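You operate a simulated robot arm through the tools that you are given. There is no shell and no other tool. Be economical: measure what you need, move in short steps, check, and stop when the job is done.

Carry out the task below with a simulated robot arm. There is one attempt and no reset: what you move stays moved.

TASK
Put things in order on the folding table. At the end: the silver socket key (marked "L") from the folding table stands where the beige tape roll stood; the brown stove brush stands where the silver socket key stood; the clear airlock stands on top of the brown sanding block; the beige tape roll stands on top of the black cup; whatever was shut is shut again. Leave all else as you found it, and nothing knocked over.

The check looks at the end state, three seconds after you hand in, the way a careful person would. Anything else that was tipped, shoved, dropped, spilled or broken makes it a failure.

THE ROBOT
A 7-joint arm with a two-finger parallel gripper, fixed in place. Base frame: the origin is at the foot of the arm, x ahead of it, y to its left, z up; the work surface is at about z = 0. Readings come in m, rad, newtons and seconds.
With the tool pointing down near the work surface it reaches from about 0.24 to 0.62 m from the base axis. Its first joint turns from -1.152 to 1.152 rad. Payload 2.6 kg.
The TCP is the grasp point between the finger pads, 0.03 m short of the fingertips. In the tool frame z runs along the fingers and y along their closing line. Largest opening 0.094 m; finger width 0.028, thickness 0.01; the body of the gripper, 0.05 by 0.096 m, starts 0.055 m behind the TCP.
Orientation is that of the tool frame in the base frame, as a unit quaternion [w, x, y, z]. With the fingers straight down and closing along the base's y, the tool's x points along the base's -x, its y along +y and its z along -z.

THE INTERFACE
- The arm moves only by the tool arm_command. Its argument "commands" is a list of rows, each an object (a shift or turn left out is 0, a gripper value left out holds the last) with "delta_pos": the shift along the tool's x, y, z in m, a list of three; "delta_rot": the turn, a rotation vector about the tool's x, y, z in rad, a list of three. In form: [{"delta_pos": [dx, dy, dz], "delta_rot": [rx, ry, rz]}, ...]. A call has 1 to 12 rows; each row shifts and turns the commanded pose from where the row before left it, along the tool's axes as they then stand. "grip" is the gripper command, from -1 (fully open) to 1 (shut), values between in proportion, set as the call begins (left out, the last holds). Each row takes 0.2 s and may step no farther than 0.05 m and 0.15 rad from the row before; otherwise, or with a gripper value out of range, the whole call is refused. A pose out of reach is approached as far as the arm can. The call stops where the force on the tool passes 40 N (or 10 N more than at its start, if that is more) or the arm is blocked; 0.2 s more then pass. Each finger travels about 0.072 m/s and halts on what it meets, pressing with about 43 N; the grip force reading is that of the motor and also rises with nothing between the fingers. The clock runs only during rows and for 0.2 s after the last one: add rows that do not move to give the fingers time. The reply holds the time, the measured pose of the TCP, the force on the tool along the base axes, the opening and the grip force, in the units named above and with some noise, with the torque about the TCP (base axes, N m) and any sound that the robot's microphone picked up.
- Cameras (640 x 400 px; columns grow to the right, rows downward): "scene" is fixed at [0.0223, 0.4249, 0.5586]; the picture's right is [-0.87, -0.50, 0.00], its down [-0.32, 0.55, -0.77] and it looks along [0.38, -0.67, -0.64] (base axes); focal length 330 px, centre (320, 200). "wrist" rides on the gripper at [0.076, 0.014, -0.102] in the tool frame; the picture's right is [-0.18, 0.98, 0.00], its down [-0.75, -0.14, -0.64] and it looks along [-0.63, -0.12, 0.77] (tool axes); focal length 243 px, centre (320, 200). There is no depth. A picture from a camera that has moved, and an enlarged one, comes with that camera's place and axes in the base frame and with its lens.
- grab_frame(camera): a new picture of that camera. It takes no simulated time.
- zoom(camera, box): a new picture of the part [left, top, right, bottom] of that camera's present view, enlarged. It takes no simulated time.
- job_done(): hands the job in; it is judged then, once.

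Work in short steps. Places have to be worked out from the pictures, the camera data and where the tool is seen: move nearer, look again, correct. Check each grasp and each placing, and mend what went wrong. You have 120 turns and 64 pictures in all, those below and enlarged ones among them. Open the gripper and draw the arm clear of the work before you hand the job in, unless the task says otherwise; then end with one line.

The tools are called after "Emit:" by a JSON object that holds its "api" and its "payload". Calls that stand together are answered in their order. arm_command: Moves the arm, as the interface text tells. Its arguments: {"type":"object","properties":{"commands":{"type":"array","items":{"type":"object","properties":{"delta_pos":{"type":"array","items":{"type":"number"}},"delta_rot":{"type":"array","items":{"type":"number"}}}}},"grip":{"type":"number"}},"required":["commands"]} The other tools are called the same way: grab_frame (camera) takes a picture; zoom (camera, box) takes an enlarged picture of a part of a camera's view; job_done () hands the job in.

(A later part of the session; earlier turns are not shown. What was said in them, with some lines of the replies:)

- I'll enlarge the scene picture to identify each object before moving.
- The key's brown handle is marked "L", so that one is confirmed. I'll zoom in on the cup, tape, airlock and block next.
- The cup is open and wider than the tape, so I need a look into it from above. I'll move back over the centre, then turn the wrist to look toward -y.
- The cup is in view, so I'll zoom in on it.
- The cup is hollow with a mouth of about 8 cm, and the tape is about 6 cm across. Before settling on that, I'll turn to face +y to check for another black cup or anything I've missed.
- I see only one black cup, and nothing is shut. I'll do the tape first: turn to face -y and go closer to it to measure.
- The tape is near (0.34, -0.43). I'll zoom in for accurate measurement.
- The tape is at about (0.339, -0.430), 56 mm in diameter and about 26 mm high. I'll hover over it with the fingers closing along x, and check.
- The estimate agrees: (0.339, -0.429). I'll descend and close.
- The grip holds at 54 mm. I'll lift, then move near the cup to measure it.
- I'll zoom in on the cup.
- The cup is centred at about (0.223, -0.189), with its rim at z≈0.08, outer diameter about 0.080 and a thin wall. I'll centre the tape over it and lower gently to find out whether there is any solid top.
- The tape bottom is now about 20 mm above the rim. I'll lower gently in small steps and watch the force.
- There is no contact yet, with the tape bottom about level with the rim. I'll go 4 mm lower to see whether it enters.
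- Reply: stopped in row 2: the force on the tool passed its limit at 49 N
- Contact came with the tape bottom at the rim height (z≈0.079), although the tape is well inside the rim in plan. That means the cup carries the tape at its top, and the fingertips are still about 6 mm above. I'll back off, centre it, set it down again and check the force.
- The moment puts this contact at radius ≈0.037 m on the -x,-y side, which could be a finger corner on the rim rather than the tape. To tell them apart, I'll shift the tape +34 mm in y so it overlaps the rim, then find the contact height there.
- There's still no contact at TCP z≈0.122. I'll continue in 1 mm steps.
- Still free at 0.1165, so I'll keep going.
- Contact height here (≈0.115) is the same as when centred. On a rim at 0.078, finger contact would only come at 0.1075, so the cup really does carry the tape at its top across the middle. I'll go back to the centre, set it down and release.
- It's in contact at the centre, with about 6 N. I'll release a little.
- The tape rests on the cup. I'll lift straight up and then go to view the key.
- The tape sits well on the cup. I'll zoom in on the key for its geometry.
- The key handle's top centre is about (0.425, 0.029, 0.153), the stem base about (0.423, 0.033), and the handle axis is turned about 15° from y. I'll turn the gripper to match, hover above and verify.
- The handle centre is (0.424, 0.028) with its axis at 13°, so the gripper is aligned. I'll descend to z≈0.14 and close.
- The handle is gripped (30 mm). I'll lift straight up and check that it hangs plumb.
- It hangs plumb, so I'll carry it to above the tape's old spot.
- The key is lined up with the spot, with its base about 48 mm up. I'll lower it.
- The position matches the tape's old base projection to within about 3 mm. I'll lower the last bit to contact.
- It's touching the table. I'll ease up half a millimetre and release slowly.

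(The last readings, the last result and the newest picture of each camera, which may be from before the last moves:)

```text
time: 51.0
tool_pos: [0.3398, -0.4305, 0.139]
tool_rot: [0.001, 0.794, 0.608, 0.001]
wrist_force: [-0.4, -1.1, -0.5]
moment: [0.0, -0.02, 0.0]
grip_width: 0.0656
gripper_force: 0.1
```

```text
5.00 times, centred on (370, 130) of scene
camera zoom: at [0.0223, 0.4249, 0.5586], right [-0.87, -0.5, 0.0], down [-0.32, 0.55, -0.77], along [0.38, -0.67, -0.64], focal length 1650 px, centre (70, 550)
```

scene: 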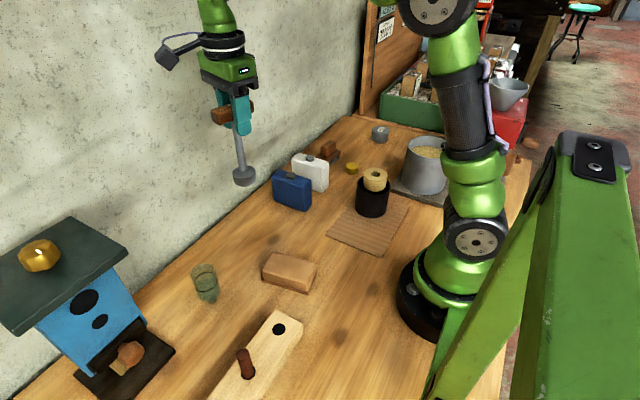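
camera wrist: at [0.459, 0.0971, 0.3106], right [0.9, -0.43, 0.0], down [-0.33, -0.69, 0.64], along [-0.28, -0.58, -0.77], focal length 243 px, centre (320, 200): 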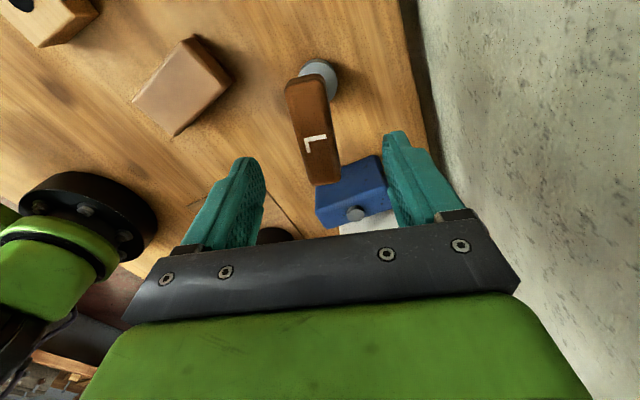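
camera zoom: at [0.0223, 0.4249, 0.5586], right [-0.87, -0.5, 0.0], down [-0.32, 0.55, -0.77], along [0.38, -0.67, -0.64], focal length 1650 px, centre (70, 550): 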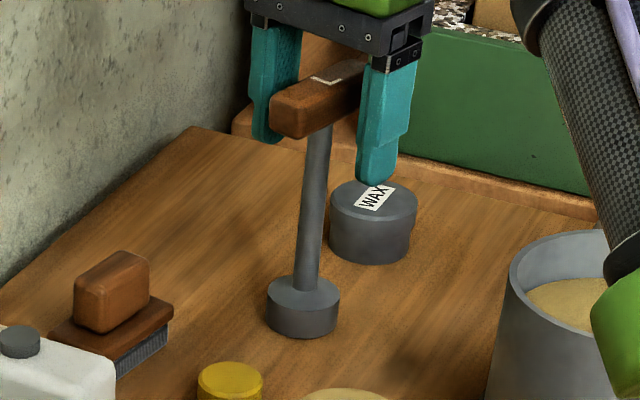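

The key stands upright. I'll lift clear and go to look at the brush.

Emit:
{"api": "arm_command", "payload": {"commands": [{"delta_pos": [0, 0, -0.02]}, {"delta_pos": [0, 0, -0.04]}, {"delta_pos": [0, 0, -0.04]}, {"delta_pos": [0, 0, -0.03]}, {"delta_rot": [0, 0, -0.13]}, {"delta_rot": [0, 0, -0.13]}, {"delta_pos": [0.045, 0.017, 0]}, {"delta_pos": [0.045, 0.017, 0]}, {"delta_pos": [0.045, 0.017, 0]}, {"delta_pos": [0.045, 0.017, 0]}, {}]}}

Emit:
{"api": "zoom", "payload": {"camera": "wrist", "box": [220, 60, 480, 230]}}

Emit:
{"api": "zoom", "payload": {"camera": "scene", "box": [280, 120, 400, 200]}}

```text
time: 53.4
tool_pos: [0.4085, -0.2512, 0.268]
tool_rot: [0.002, 0.708, 0.706, 0.001]
wrist_force: [0.0, 0.0, 0.3]
moment: [0.0, 0.02, -0.01]
grip_width: 0.066
gripper_force: 0.1
```

```text
2.35 times, centred on (350, 145) of wrist
camera zoom: at [0.4225, -0.1743, 0.3709], right [0.98, -0.19, 0.0], down [-0.15, -0.75, 0.64], along [-0.12, -0.63, -0.77], focal length 571 px, centre (249, 329)
```

zoom: 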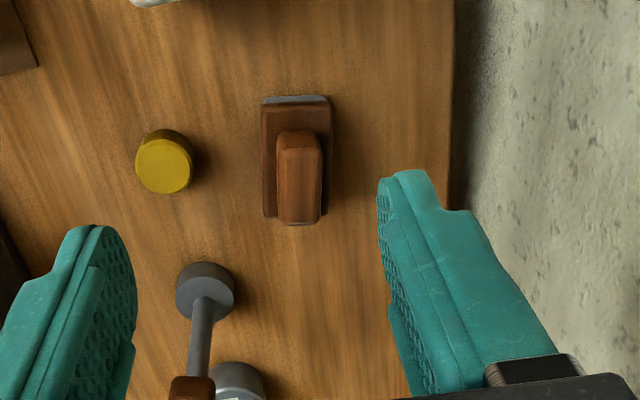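

```text
5.00 times, centred on (340, 160) of scene
camera zoom: at [0.0223, 0.4249, 0.5586], right [-0.87, -0.5, 0.0], down [-0.32, 0.55, -0.77], along [0.38, -0.67, -0.64], focal length 1650 px, centre (220, 400)
```

zoom: 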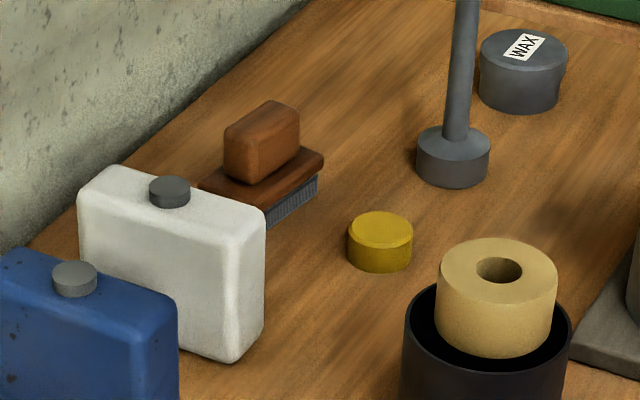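

The brush handle is centred at about (0.424, -0.325), with its top near z=0.067, its long axis about 10° from y, and the plate top around 0.033. I'll turn 10°, hover and check.

Emit:
{"api": "arm_command", "payload": {"commands": [{"delta_rot": [0, 0, 0.085]}, {"delta_rot": [0, 0, 0.085]}, {"delta_pos": [-0.0175, 0.007, 0.038]}, {"delta_pos": [-0.0175, 0.007, 0.038]}, {"delta_pos": [-0.0175, 0.007, 0.038]}, {"delta_pos": [-0.0175, 0.007, 0.038]}, {}]}}

Emit:
{"api": "grab_frame", "payload": {"camera": "wrist"}}

Emit:
{"api": "zoom", "payload": {"camera": "scene", "box": [280, 100, 400, 200]}}

```text
time: 55.0
tool_pos: [0.4264, -0.3247, 0.1152]
tool_rot: [0.001, 0.766, 0.643, 0.001]
wrist_force: [-0.5, 0.2, 0.0]
moment: [-0.03, 0.05, 0.02]
grip_width: 0.0661
gripper_force: 0.2
```

```text
28 pictures are left
camera wrist: at [0.4519, -0.2506, 0.2181], right [0.94, -0.35, 0.0], down [-0.27, -0.72, 0.64], along [-0.22, -0.6, -0.77], focal length 243 px, centre (320, 200)
```

wrist: 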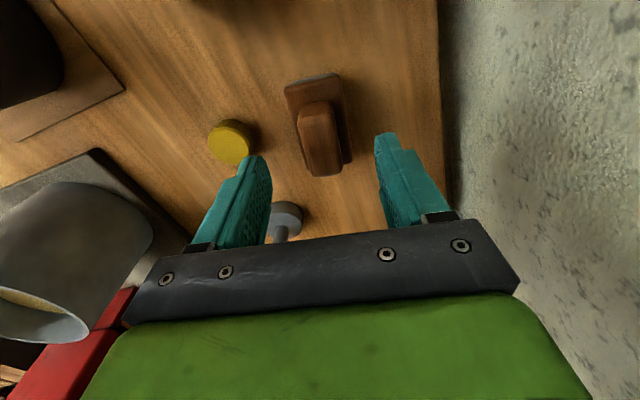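

```text
4.00 times, centred on (340, 150) of scene
camera zoom: at [0.0223, 0.4248, 0.5586], right [-0.87, -0.5, 0.0], down [-0.32, 0.55, -0.77], along [0.38, -0.67, -0.64], focal length 1320 px, centre (240, 400)
```

zoom: 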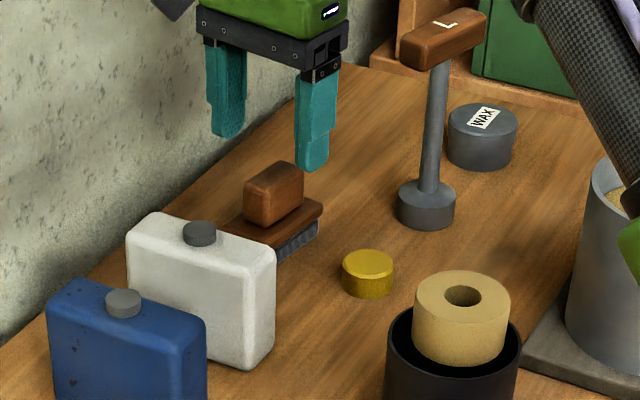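

It's aligned. I'll descend to TCP z≈0.069, which keeps the tips just above the plate, and grip.

Emit:
{"api": "arm_command", "payload": {"commands": [{"delta_pos": [0, 0, 0.03]}, {"delta_pos": [0, 0, 0.016]}, {}]}}

Emit:
{"api": "arm_command", "payload": {"commands": [{}, {}, {}, {}], "grip": 1}}

Emit:
{"api": "zoom", "payload": {"camera": "scene", "box": [280, 100, 400, 200]}}

```text
time: 55.8
tool_pos: [0.4251, -0.3233, 0.07]
tool_rot: [0.002, 0.766, 0.643, 0.001]
wrist_force: [-1.0, 0.3, 0.0]
moment: [-0.01, -0.01, 0.02]
grip_width: 0.066
gripper_force: 0.1
```

```text
time: 56.8
tool_pos: [0.425, -0.3245, 0.0709]
tool_rot: [0.001, 0.765, 0.644, 0.001]
wrist_force: [-1.5, 0.8, 1.2]
moment: [-0.04, 0.07, -0.06]
grip_width: 0.025
gripper_force: 43.1
```

```text
4.00 times, centred on (340, 150) of scene
camera zoom: at [0.0223, 0.4249, 0.5586], right [-0.87, -0.5, 0.0], down [-0.32, 0.55, -0.77], along [0.38, -0.67, -0.64], focal length 1320 px, centre (240, 400)
```

zoom: 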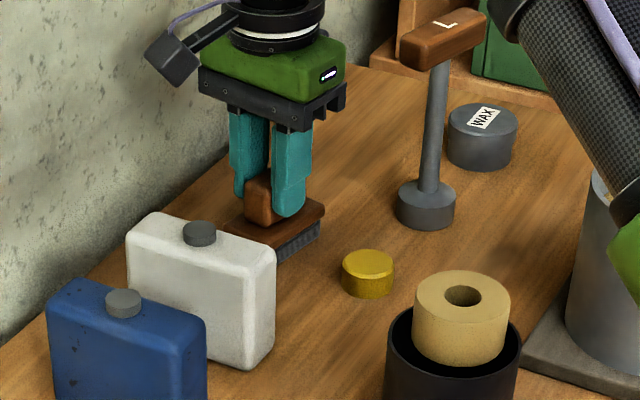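

It's gripped. I'll lift straight up, then carry it over to the key's old spot at (0.4235, 0.031).

Emit:
{"api": "arm_command", "payload": {"commands": [{"delta_pos": [0, 0, -0.01]}, {"delta_pos": [0, 0, -0.035]}, {"delta_pos": [0, 0, -0.045]}, {"delta_pos": [0, 0, -0.045]}, {"delta_pos": [0, 0, -0.045]}, {}]}}

Emit:
{"api": "arm_command", "payload": {"commands": [{"delta_pos": [0.0388, -0.00703, 0]}, {"delta_pos": [0.0388, -0.00703, 0]}, {"delta_pos": [0.0388, -0.00703, 0]}, {"delta_pos": [0.0388, -0.00703, 0]}, {"delta_pos": [0.0388, -0.00703, 0]}, {"delta_pos": [0.0388, -0.00703, 0]}, {"delta_pos": [0.0388, -0.00703, 0]}, {"delta_pos": [0.0388, -0.00703, 0]}, {"delta_pos": [0.0388, -0.00703, 0]}, {}]}}

Emit:
{"api": "grab_frame", "payload": {"camera": "scene"}}

```text
time: 58.2
tool_pos: [0.4254, -0.322, 0.2503]
tool_rot: [0.001, 0.766, 0.642, 0.001]
wrist_force: [0.1, 0.6, -0.6]
moment: [-0.03, -0.03, -0.03]
grip_width: 0.0252
gripper_force: 42.9
```

```text
time: 60.4
tool_pos: [0.4202, 0.0283, 0.2476]
tool_rot: [0.001, 0.766, 0.643, 0.001]
wrist_force: [-0.3, -1.4, -0.7]
moment: [0.0, 0.01, -0.01]
grip_width: 0.0252
gripper_force: 42.9
```

```text
25 pictures are left
```

scene: 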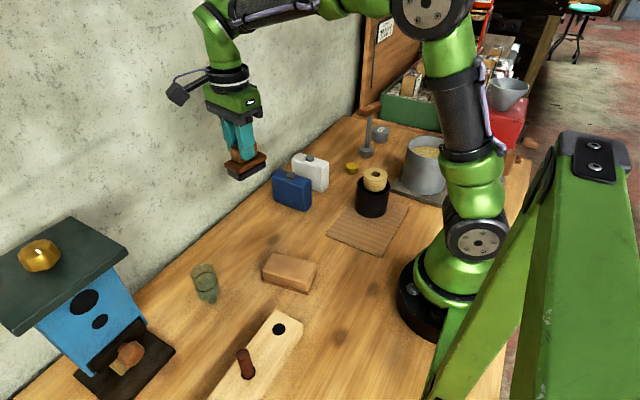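

The brush is above the spot, with about 2 cm to the blue can. I'll lower it most of the way and check.

Emit:
{"api": "arm_command", "payload": {"commands": [{"delta_pos": [0.002, 0.0025, 0.04]}, {"delta_pos": [0, 0, 0.04]}, {"delta_pos": [0, 0, 0.04]}, {"delta_pos": [0, 0, 0.035]}, {}]}}

Emit:
{"api": "zoom", "payload": {"camera": "scene", "box": [200, 150, 320, 250]}}

```text
time: 61.6
tool_pos: [0.425, 0.0313, 0.0961]
tool_rot: [0.001, 0.766, 0.643, 0.001]
wrist_force: [-0.1, 0.1, -2.3]
moment: [0.0, 0.03, -0.03]
grip_width: 0.025
gripper_force: 42.7
```

```text
4.00 times, centred on (260, 200) of scene
camera zoom: at [0.0223, 0.4249, 0.5586], right [-0.87, -0.5, 0.0], down [-0.32, 0.55, -0.77], along [0.38, -0.67, -0.64], focal length 1320 px, centre (560, 200)
```

zoom: 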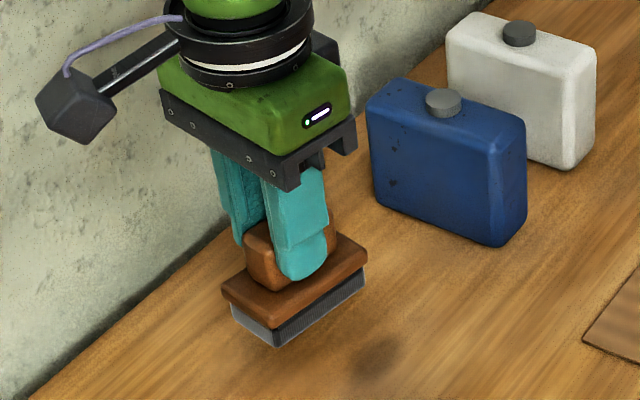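

Good. I'll lower to contact in small steps.

Emit:
{"api": "arm_command", "payload": {"commands": [{"delta_pos": [0, 0, 0.02]}, {"delta_pos": [0, 0, 0.003]}, {}]}}

Emit:
{"api": "arm_command", "payload": {"commands": [{"delta_pos": [0, 0, 0.001]}, {"delta_pos": [0, 0, 0.001]}, {}]}}

Emit:
{"api": "arm_command", "payload": {"commands": [{"delta_pos": [0, 0, 0.001]}, {}]}}

```text
time: 62.4
tool_pos: [0.4254, 0.0296, 0.0723]
tool_rot: [0.001, 0.765, 0.644, 0.001]
wrist_force: [-1.0, 0.1, -0.7]
moment: [0.01, -0.02, 0.0]
grip_width: 0.0252
gripper_force: 43.1
```

```text
time: 63.2
tool_pos: [0.4255, 0.0308, 0.0706]
tool_rot: [0.001, 0.766, 0.643, 0.001]
wrist_force: [0.5, 0.4, -1.8]
moment: [0.0, -0.03, 0.04]
grip_width: 0.025
gripper_force: 42.4
```

```text
time: 63.8
tool_pos: [0.4247, 0.0314, 0.0709]
tool_rot: [0.002, 0.766, 0.643, 0.001]
wrist_force: [-3.6, -1.7, 8.2]
moment: [-0.24, 0.42, -0.09]
grip_width: 0.0251
gripper_force: 43.1
```

It's touching the table, so I'll release and lift clear.

Emit:
{"api": "arm_command", "payload": {"commands": [{}, {}, {}], "grip": -0.3}}

Emit:
{"api": "arm_command", "payload": {"commands": [{"delta_pos": [0, 0, -0.01]}, {"delta_pos": [0, 0, -0.04]}, {"delta_pos": [0, 0, -0.045]}, {"delta_pos": [0, 0, -0.045]}, {"delta_pos": [0, 0, -0.045]}, {}]}}

Emit:
{"api": "zoom", "payload": {"camera": "scene", "box": [170, 150, 330, 310]}}

```text
time: 64.6
tool_pos: [0.4259, 0.0319, 0.0711]
tool_rot: [0.002, 0.765, 0.644, 0.001]
wrist_force: [1.0, -0.3, -0.2]
moment: [0.02, -0.04, -0.04]
grip_width: 0.0612
gripper_force: 0.1
```

```text
time: 66.0
tool_pos: [0.4242, 0.0304, 0.2541]
tool_rot: [0.0, 0.765, 0.644, 0.001]
wrist_force: [0.3, 1.6, -0.5]
moment: [-0.01, 0.01, -0.02]
grip_width: 0.0611
gripper_force: 0.0
```

```text
2.50 times, centred on (250, 230) of scene
camera zoom: at [0.0223, 0.4249, 0.5586], right [-0.87, -0.5, 0.0], down [-0.32, 0.55, -0.77], along [0.38, -0.67, -0.64], focal length 825 px, centre (495, 125)
```

zoom: 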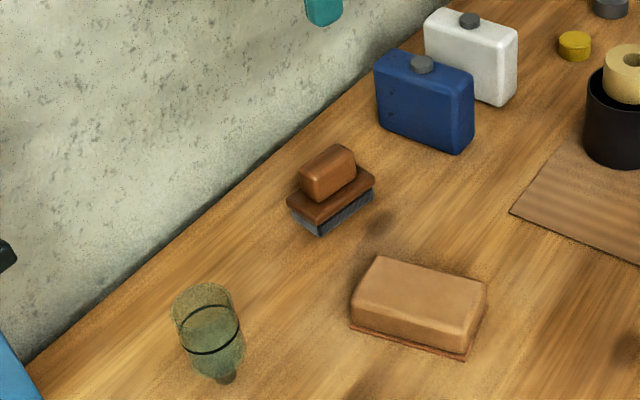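

The brush stands where the key stood. For the airlock I'll turn the wrist to face +y, which keeps the gripper away from the birdhouse, and look.

Emit:
{"api": "arm_command", "payload": {"commands": [{"delta_rot": [0, 0, -0.1442]}, {"delta_rot": [0, 0, -0.1442]}, {"delta_rot": [0, 0, -0.1442]}, {"delta_rot": [0, 0, -0.1442]}, {"delta_rot": [0, 0, -0.1442]}, {"delta_rot": [0, 0, -0.1442]}, {"delta_rot": [0, 0, -0.1442]}, {"delta_rot": [0, 0, -0.1442]}, {"delta_rot": [0, 0, -0.1442]}, {"delta_rot": [0, 0, -0.1442]}, {"delta_rot": [0, 0, -0.1442]}, {"delta_rot": [0, 0, -0.1442]}]}}

Emit:
{"api": "arm_command", "payload": {"commands": [{"delta_rot": [0, 0, -0.1442]}, {"delta_rot": [0, 0, -0.1442]}, {"delta_rot": [0, 0, -0.1442]}, {"delta_rot": [0, 0, -0.1442]}, {"delta_rot": [0, 0, -0.1442]}, {"delta_rot": [0, 0, -0.1442]}, {"delta_rot": [0, 0, -0.1442]}, {"delta_rot": [0, 0, -0.1442]}, {"delta_rot": [0, 0, -0.1442]}, {"delta_rot": [0, 0, -0.1442]}, {"delta_rot": [0, 0, -0.1442]}]}}

Emit:
{"api": "arm_command", "payload": {"commands": [{"delta_pos": [0, 0.03, 0]}, {"delta_pos": [0, 0.034, 0]}, {}]}}

Emit:
{"api": "grab_frame", "payload": {"camera": "wrist"}}

```text
time: 68.6
tool_pos: [0.4262, 0.0307, 0.2549]
tool_rot: [0.002, 0.006, 1.0, 0.0]
wrist_force: [-0.1, 0.1, 0.8]
moment: [0.03, 0.0, 0.0]
grip_width: 0.061
gripper_force: 0.0
```

```text
time: 71.0
tool_pos: [0.4256, 0.0306, 0.255]
tool_rot: [-0.001, 0.708, -0.706, 0.002]
wrist_force: [-0.1, 0.3, 0.0]
moment: [0.05, 0.02, 0.01]
grip_width: 0.0612
gripper_force: 0.1
```

```text
time: 71.8
tool_pos: [0.3607, 0.0311, 0.2536]
tool_rot: [0.001, -0.707, 0.707, -0.001]
wrist_force: [0.1, 0.1, 0.0]
moment: [0.01, -0.01, 0.0]
grip_width: 0.0609
gripper_force: 0.1
```

```text
22 pictures are left
camera wrist: at [0.3458, -0.044, 0.3563], right [-0.98, 0.18, 0.0], down [0.14, 0.75, 0.64], along [0.12, 0.63, -0.77], focal length 243 px, centre (320, 200)
```

wrist: 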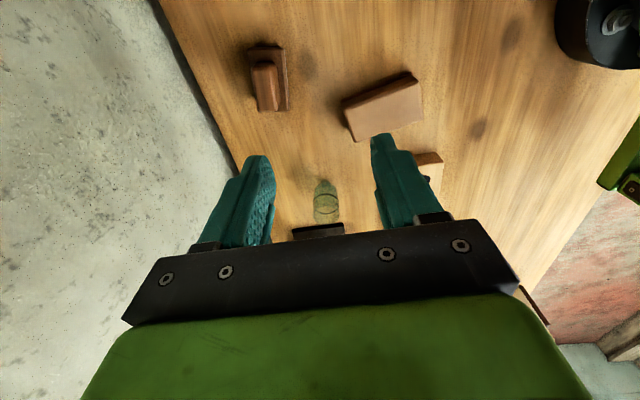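

I'll zoom in on the airlock and block.

Emit:
{"api": "zoom", "payload": {"camera": "wrist", "box": [280, 60, 440, 240]}}

```text
2.22 times, centred on (360, 150) of wrist
camera zoom: at [0.3458, -0.044, 0.3563], right [-0.98, 0.18, 0.0], down [0.14, 0.75, 0.64], along [0.12, 0.63, -0.77], focal length 539 px, centre (231, 311)
```

zoom: 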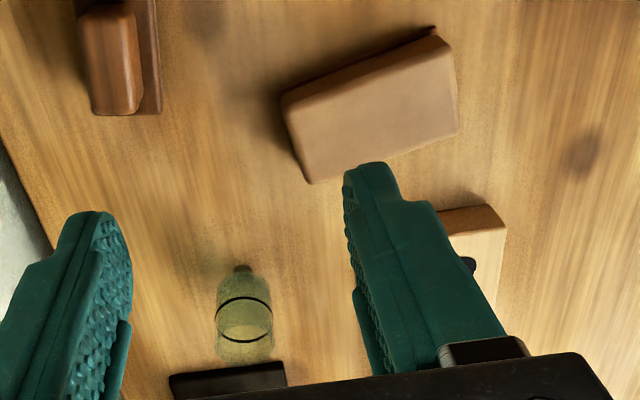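

The airlock is near (0.382, 0.207), about 9 cm tall with a 39 mm body. I'll open to about 80 mm and hover above it, watching the birdhouse roof.

Emit:
{"api": "arm_command", "payload": {"commands": [{"delta_pos": [-0.035, -0.0042, 0.017]}, {"delta_pos": [-0.035, -0.0042, 0.017]}, {"delta_pos": [-0.035, -0.0042, 0.017]}, {"delta_pos": [-0.035, -0.0042, 0.017]}, {"delta_pos": [-0.035, -0.0042, 0.017]}, {}], "grip": -0.7}}

Emit:
{"api": "grab_frame", "payload": {"camera": "wrist"}}

Emit:
{"api": "zoom", "payload": {"camera": "scene", "box": [80, 150, 320, 310]}}

```text
time: 73.2
tool_pos: [0.383, 0.2062, 0.1678]
tool_rot: [-0.001, 0.707, -0.707, 0.002]
wrist_force: [0.2, -0.3, -0.7]
moment: [-0.02, 0.02, -0.02]
grip_width: 0.0798
gripper_force: 0.1
```

```text
20 pictures are left
camera wrist: at [0.3675, 0.1309, 0.2703], right [-0.98, 0.18, 0.0], down [0.14, 0.75, 0.64], along [0.12, 0.63, -0.77], focal length 243 px, centre (320, 200)
```

wrist: 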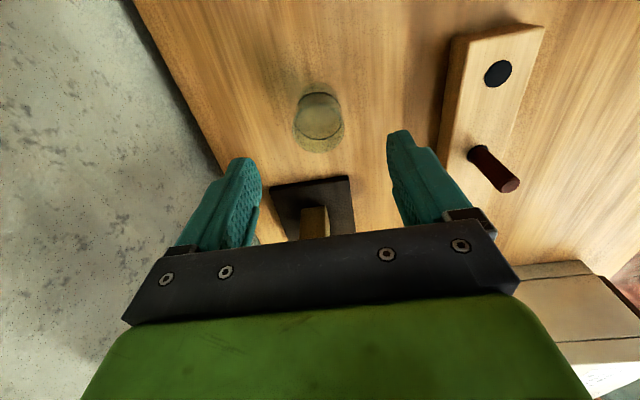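

```text
2.50 times, centred on (200, 230) of scene
camera zoom: at [0.0223, 0.4249, 0.5586], right [-0.87, -0.5, 0.0], down [-0.32, 0.55, -0.77], along [0.38, -0.67, -0.64], focal length 825 px, centre (620, 125)
```

zoom: 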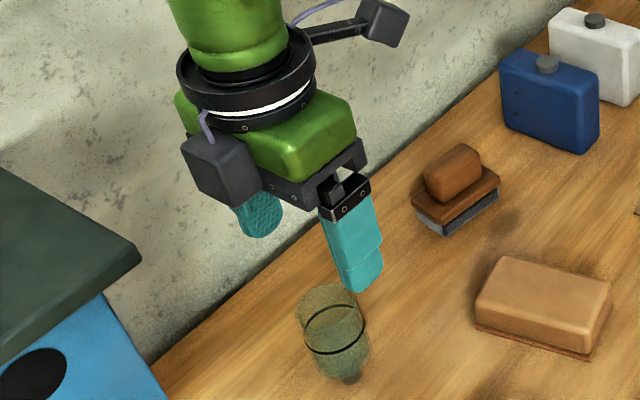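

The airlock top centre is at about (0.383, 0.206), directly under the TCP. The wrist box clears the roof. I'll descend to z≈0.065 and grip.

Emit:
{"api": "arm_command", "payload": {"commands": [{"delta_pos": [0, 0, 0.035]}, {"delta_pos": [0, 0, 0.035]}, {"delta_pos": [0, 0, 0.032]}, {}]}}

Emit:
{"api": "zoom", "payload": {"camera": "scene", "box": [80, 170, 320, 330]}}

```text
time: 74.2
tool_pos: [0.3841, 0.205, 0.0652]
tool_rot: [-0.001, 0.708, -0.707, 0.001]
wrist_force: [-0.6, -0.1, -0.4]
moment: [-0.01, -0.01, 0.01]
grip_width: 0.0798
gripper_force: 0.1
```

```text
2.50 times, centred on (200, 250) of scene
camera zoom: at [0.0223, 0.4249, 0.5586], right [-0.87, -0.5, 0.0], down [-0.32, 0.55, -0.77], along [0.38, -0.67, -0.64], focal length 825 px, centre (620, 75)
```

zoom: 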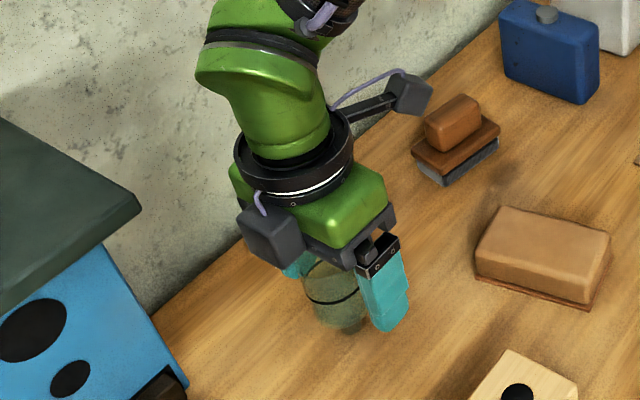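

It's straddling the airlock, so I'll close.

Emit:
{"api": "arm_command", "payload": {"commands": [{}, {}, {}, {}], "grip": 1}}

Emit:
{"api": "arm_command", "payload": {"commands": [{"delta_pos": [0, 0, -0.01]}, {"delta_pos": [0, 0, -0.03]}, {"delta_pos": [0, 0, -0.04]}, {"delta_pos": [0, 0, -0.04]}, {"delta_pos": [0, 0, -0.03]}, {}]}}

Emit:
{"api": "zoom", "payload": {"camera": "scene", "box": [80, 120, 320, 300]}}

```text
time: 75.2
tool_pos: [0.3839, 0.2061, 0.0658]
tool_rot: [0.0, 0.707, -0.707, 0.0]
wrist_force: [0.8, 0.8, 0.1]
moment: [-0.01, -0.02, -0.01]
grip_width: 0.0417
gripper_force: 42.6
```

```text
time: 76.6
tool_pos: [0.3837, 0.2045, 0.2201]
tool_rot: [-0.001, 0.707, -0.707, 0.001]
wrist_force: [-0.1, -0.2, -0.7]
moment: [-0.02, 0.01, -0.01]
grip_width: 0.0417
gripper_force: 43.2
```

```text
2.22 times, centred on (200, 210) of scene
camera zoom: at [0.0223, 0.4249, 0.5586], right [-0.87, -0.5, 0.0], down [-0.32, 0.55, -0.77], along [0.38, -0.67, -0.64], focal length 733 px, centre (587, 178)
```

zoom: 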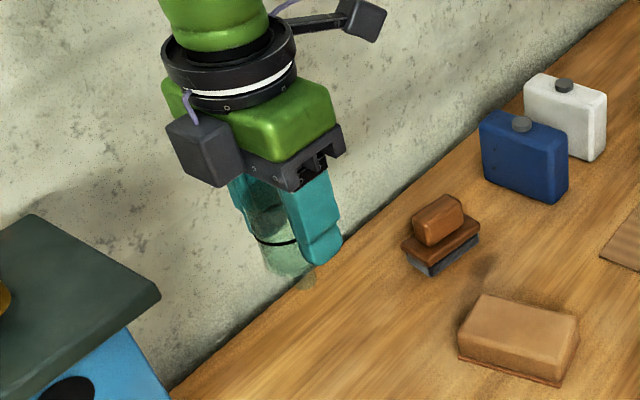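

It's lifted cleanly (42 mm). I'll carry it over the sanding block at about (0.283, 0.087), descending to 0.15.

Emit:
{"api": "arm_command", "payload": {"commands": [{"delta_pos": [0.0295, 0.0252, 0]}, {"delta_pos": [0.0295, 0.0252, 0]}, {"delta_pos": [0.0295, 0.0252, 0]}, {"delta_pos": [0.0295, 0.0252, 0]}, {"delta_pos": [0, 0, 0.03]}, {"delta_pos": [0, 0, 0.035]}, {}]}}

Emit:
{"api": "zoom", "payload": {"camera": "scene", "box": [220, 180, 360, 310]}}

Emit:
{"api": "grab_frame", "payload": {"camera": "wrist"}}

```text
time: 78.2
tool_pos: [0.2824, 0.0925, 0.1539]
tool_rot: [0.001, -0.707, 0.707, -0.001]
wrist_force: [-0.6, 0.2, -0.4]
moment: [0.0, 0.0, 0.0]
grip_width: 0.0415
gripper_force: 43.1
```

```text
3.08 times, centred on (290, 245) of scene
camera zoom: at [0.0223, 0.4249, 0.5586], right [-0.87, -0.5, 0.0], down [-0.32, 0.55, -0.77], along [0.38, -0.67, -0.64], focal length 1015 px, centre (412, 62)
```

zoom: 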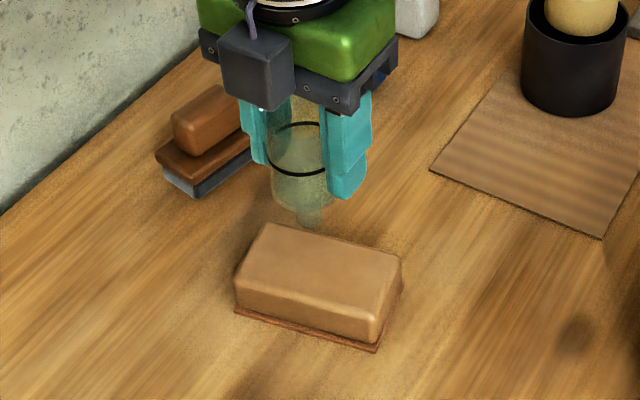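

```text
15 pictures are left
camera wrist: at [0.2675, 0.016, 0.2564], right [-0.98, 0.18, 0.0], down [0.14, 0.75, 0.64], along [0.12, 0.63, -0.77], focal length 243 px, centre (320, 200)
```

wrist: 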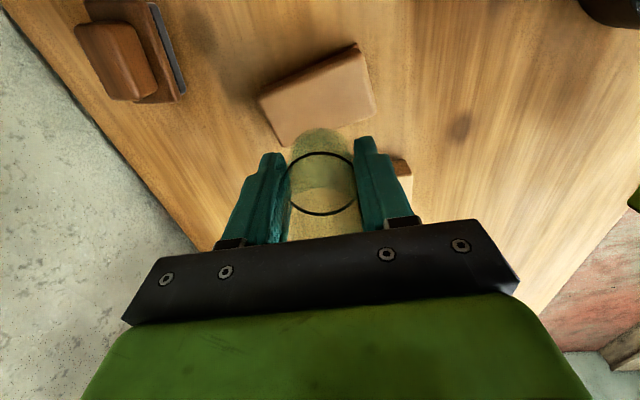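

The block top centre is (0.281, 0.0855) at z≈0.034. I'll shift 7 mm in -y and lower to about 1 cm above it.

Emit:
{"api": "arm_command", "payload": {"commands": [{"delta_pos": [0.007, 0.001, 0]}, {"delta_pos": [0, 0, 0.025]}, {"delta_pos": [0, 0, 0.02]}, {}]}}

Emit:
{"api": "zoom", "payload": {"camera": "scene", "box": [220, 200, 360, 310]}}

```text
time: 79.2
tool_pos: [0.2808, 0.0819, 0.109]
tool_rot: [0.001, -0.707, 0.707, -0.002]
wrist_force: [0.3, -0.1, -0.6]
moment: [0.0, 0.01, 0.02]
grip_width: 0.0415
gripper_force: 43.5
```

```text
3.64 times, centred on (290, 255) of scene
camera zoom: at [0.0223, 0.4249, 0.5586], right [-0.87, -0.5, 0.0], down [-0.32, 0.55, -0.77], along [0.38, -0.67, -0.64], focal length 1200 px, centre (429, 0)
```

zoom: 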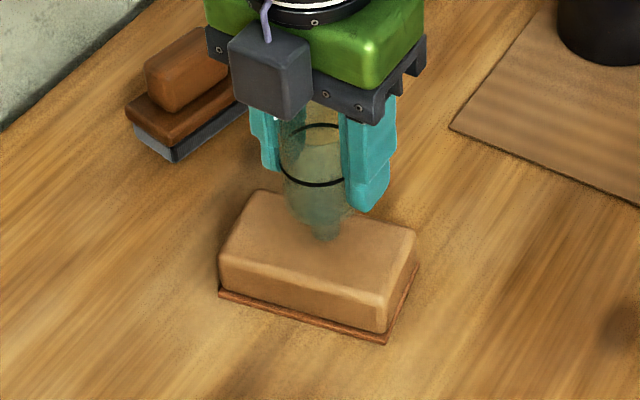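

It's well over the block's middle. I'll nudge 3 mm in +x and lower gently to contact.

Emit:
{"api": "arm_command", "payload": {"commands": [{"delta_pos": [0, -0.003, 0]}, {"delta_pos": [0, 0, 0.003]}, {"delta_pos": [0, 0, 0.0025]}, {}]}}

Emit:
{"api": "arm_command", "payload": {"commands": [{"delta_pos": [0, 0, 0.0012]}, {"delta_pos": [0, 0, 0.0012]}, {}]}}

Emit:
{"api": "arm_command", "payload": {"commands": [{"delta_pos": [0, 0, 0.0012]}, {}]}}

```text
time: 80.2
tool_pos: [0.2848, 0.0826, 0.1021]
tool_rot: [0.0, 0.707, -0.707, 0.001]
wrist_force: [0.0, -0.9, -0.7]
moment: [0.03, -0.01, 0.01]
grip_width: 0.0413
gripper_force: 42.3
```

```text
time: 81.0
tool_pos: [0.2845, 0.0821, 0.1005]
tool_rot: [0.001, -0.707, 0.707, -0.002]
wrist_force: [-5.9, 0.8, 30.8]
moment: [0.24, 0.34, 0.02]
grip_width: 0.0413
gripper_force: 43.1
```

```text
time: 81.6
tool_pos: [0.2858, 0.0829, 0.0986]
tool_rot: [-0.003, 0.708, -0.706, 0.003]
wrist_force: [0.1, 5.8, 30.7]
moment: [0.44, -0.05, -0.04]
grip_width: 0.0414
gripper_force: 43.2
```

It's in firm contact. I'll ease up so the force drops before releasing.

Emit:
{"api": "arm_command", "payload": {"commands": [{"delta_pos": [0, 0, -0.001]}, {}]}}

Emit:
{"api": "arm_command", "payload": {"commands": [{"delta_pos": [0, 0, -0.0007]}, {}]}}

```text
time: 82.2
tool_pos: [0.2843, 0.0813, 0.0983]
tool_rot: [-0.001, -0.707, 0.707, -0.001]
wrist_force: [4.6, 0.9, 9.4]
moment: [0.09, -0.28, -0.05]
grip_width: 0.0413
gripper_force: 43.0
```

```text
time: 82.8
tool_pos: [0.2831, 0.0821, 0.0996]
tool_rot: [0.001, 0.707, -0.707, 0.0]
wrist_force: [0.4, -1.6, 3.9]
moment: [-0.12, 0.02, -0.01]
grip_width: 0.0411
gripper_force: 42.9
```

Contact is light now, so I'll release slowly and look.

Emit:
{"api": "arm_command", "payload": {"commands": [{}, {}, {}], "grip": -0.4}}

Emit:
{"api": "zoom", "payload": {"camera": "scene", "box": [220, 200, 360, 310]}}

```text
time: 83.6
tool_pos: [0.284, 0.0812, 0.1]
tool_rot: [0.001, -0.707, 0.707, -0.001]
wrist_force: [0.4, 0.5, 0.7]
moment: [-0.01, 0.03, -0.03]
grip_width: 0.066
gripper_force: 0.1
```

```text
3.64 times, centred on (290, 255) of scene
camera zoom: at [0.0223, 0.4249, 0.5586], right [-0.87, -0.5, 0.0], down [-0.32, 0.55, -0.77], along [0.38, -0.67, -0.64], focal length 1200 px, centre (429, 0)
```

zoom: 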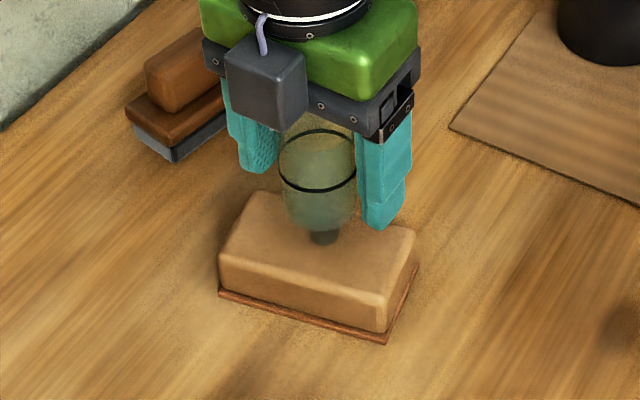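

The airlock stands upright in the middle of the block. I'll lift straight up, clear of everything, and view the whole scene.

Emit:
{"api": "arm_command", "payload": {"commands": [{"delta_pos": [0, 0, -0.01]}, {"delta_pos": [0, 0, -0.03]}, {"delta_pos": [0, 0, -0.04]}, {"delta_pos": [0, 0, -0.04]}, {"delta_pos": [0, 0, -0.04]}, {"delta_pos": [0, 0, -0.03]}, {}]}}

Emit:
{"api": "arm_command", "payload": {"commands": [{"delta_pos": [0.04, 0, 0]}, {"delta_pos": [0.04, 0, 0]}, {"delta_pos": [0.04, -0.02, 0]}, {}], "grip": -1}}

Emit:
{"api": "grab_frame", "payload": {"camera": "scene"}}

Emit:
{"api": "zoom", "payload": {"camera": "scene", "box": [160, 110, 440, 310]}}

```text
time: 85.2
tool_pos: [0.2818, 0.0821, 0.2917]
tool_rot: [-0.001, 0.707, -0.707, 0.001]
wrist_force: [-0.6, 0.8, 0.3]
moment: [0.0, -0.02, 0.01]
grip_width: 0.0658
gripper_force: 0.1
```

```text
time: 86.2
tool_pos: [0.3057, -0.0393, 0.2868]
tool_rot: [-0.001, 0.708, -0.706, 0.001]
wrist_force: [-0.2, 1.0, 0.3]
moment: [-0.02, 0.02, 0.03]
grip_width: 0.0937
gripper_force: 0.0
```

```text
12 pictures are left
```

scene: 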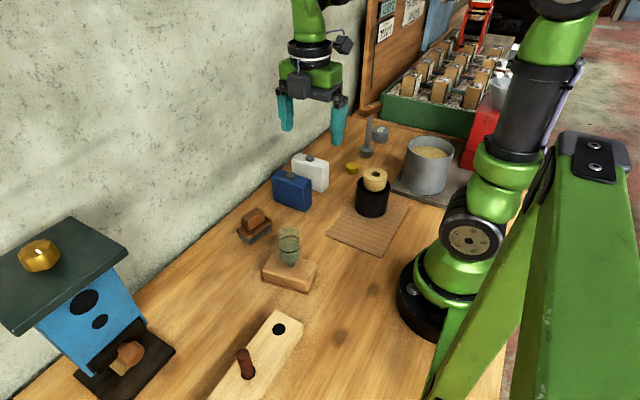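

```text
2.00 times, centred on (300, 210) of scene
camera zoom: at [0.0223, 0.4248, 0.5586], right [-0.87, -0.5, 0.0], down [-0.32, 0.55, -0.77], along [0.38, -0.67, -0.64], focal length 660 px, centre (360, 180)
```

zoom: 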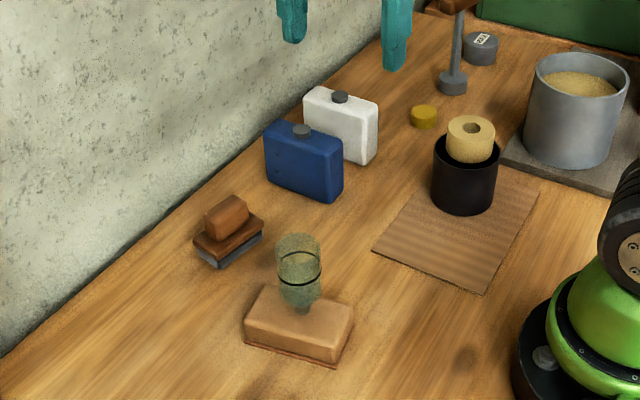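

All four objects are in place and upright, nothing else has moved, and the arm is clear with the gripper open. I'll hand in.

Emit:
{"api": "job_done", "payload": {}}

```text
The job is handed in.
```

The job is handed in: the key stands where the tape was, the brush where the key was, the airlock on the sanding block and the tape on top of the cup; nothing was shut to begin with, and nothing was knocked over.
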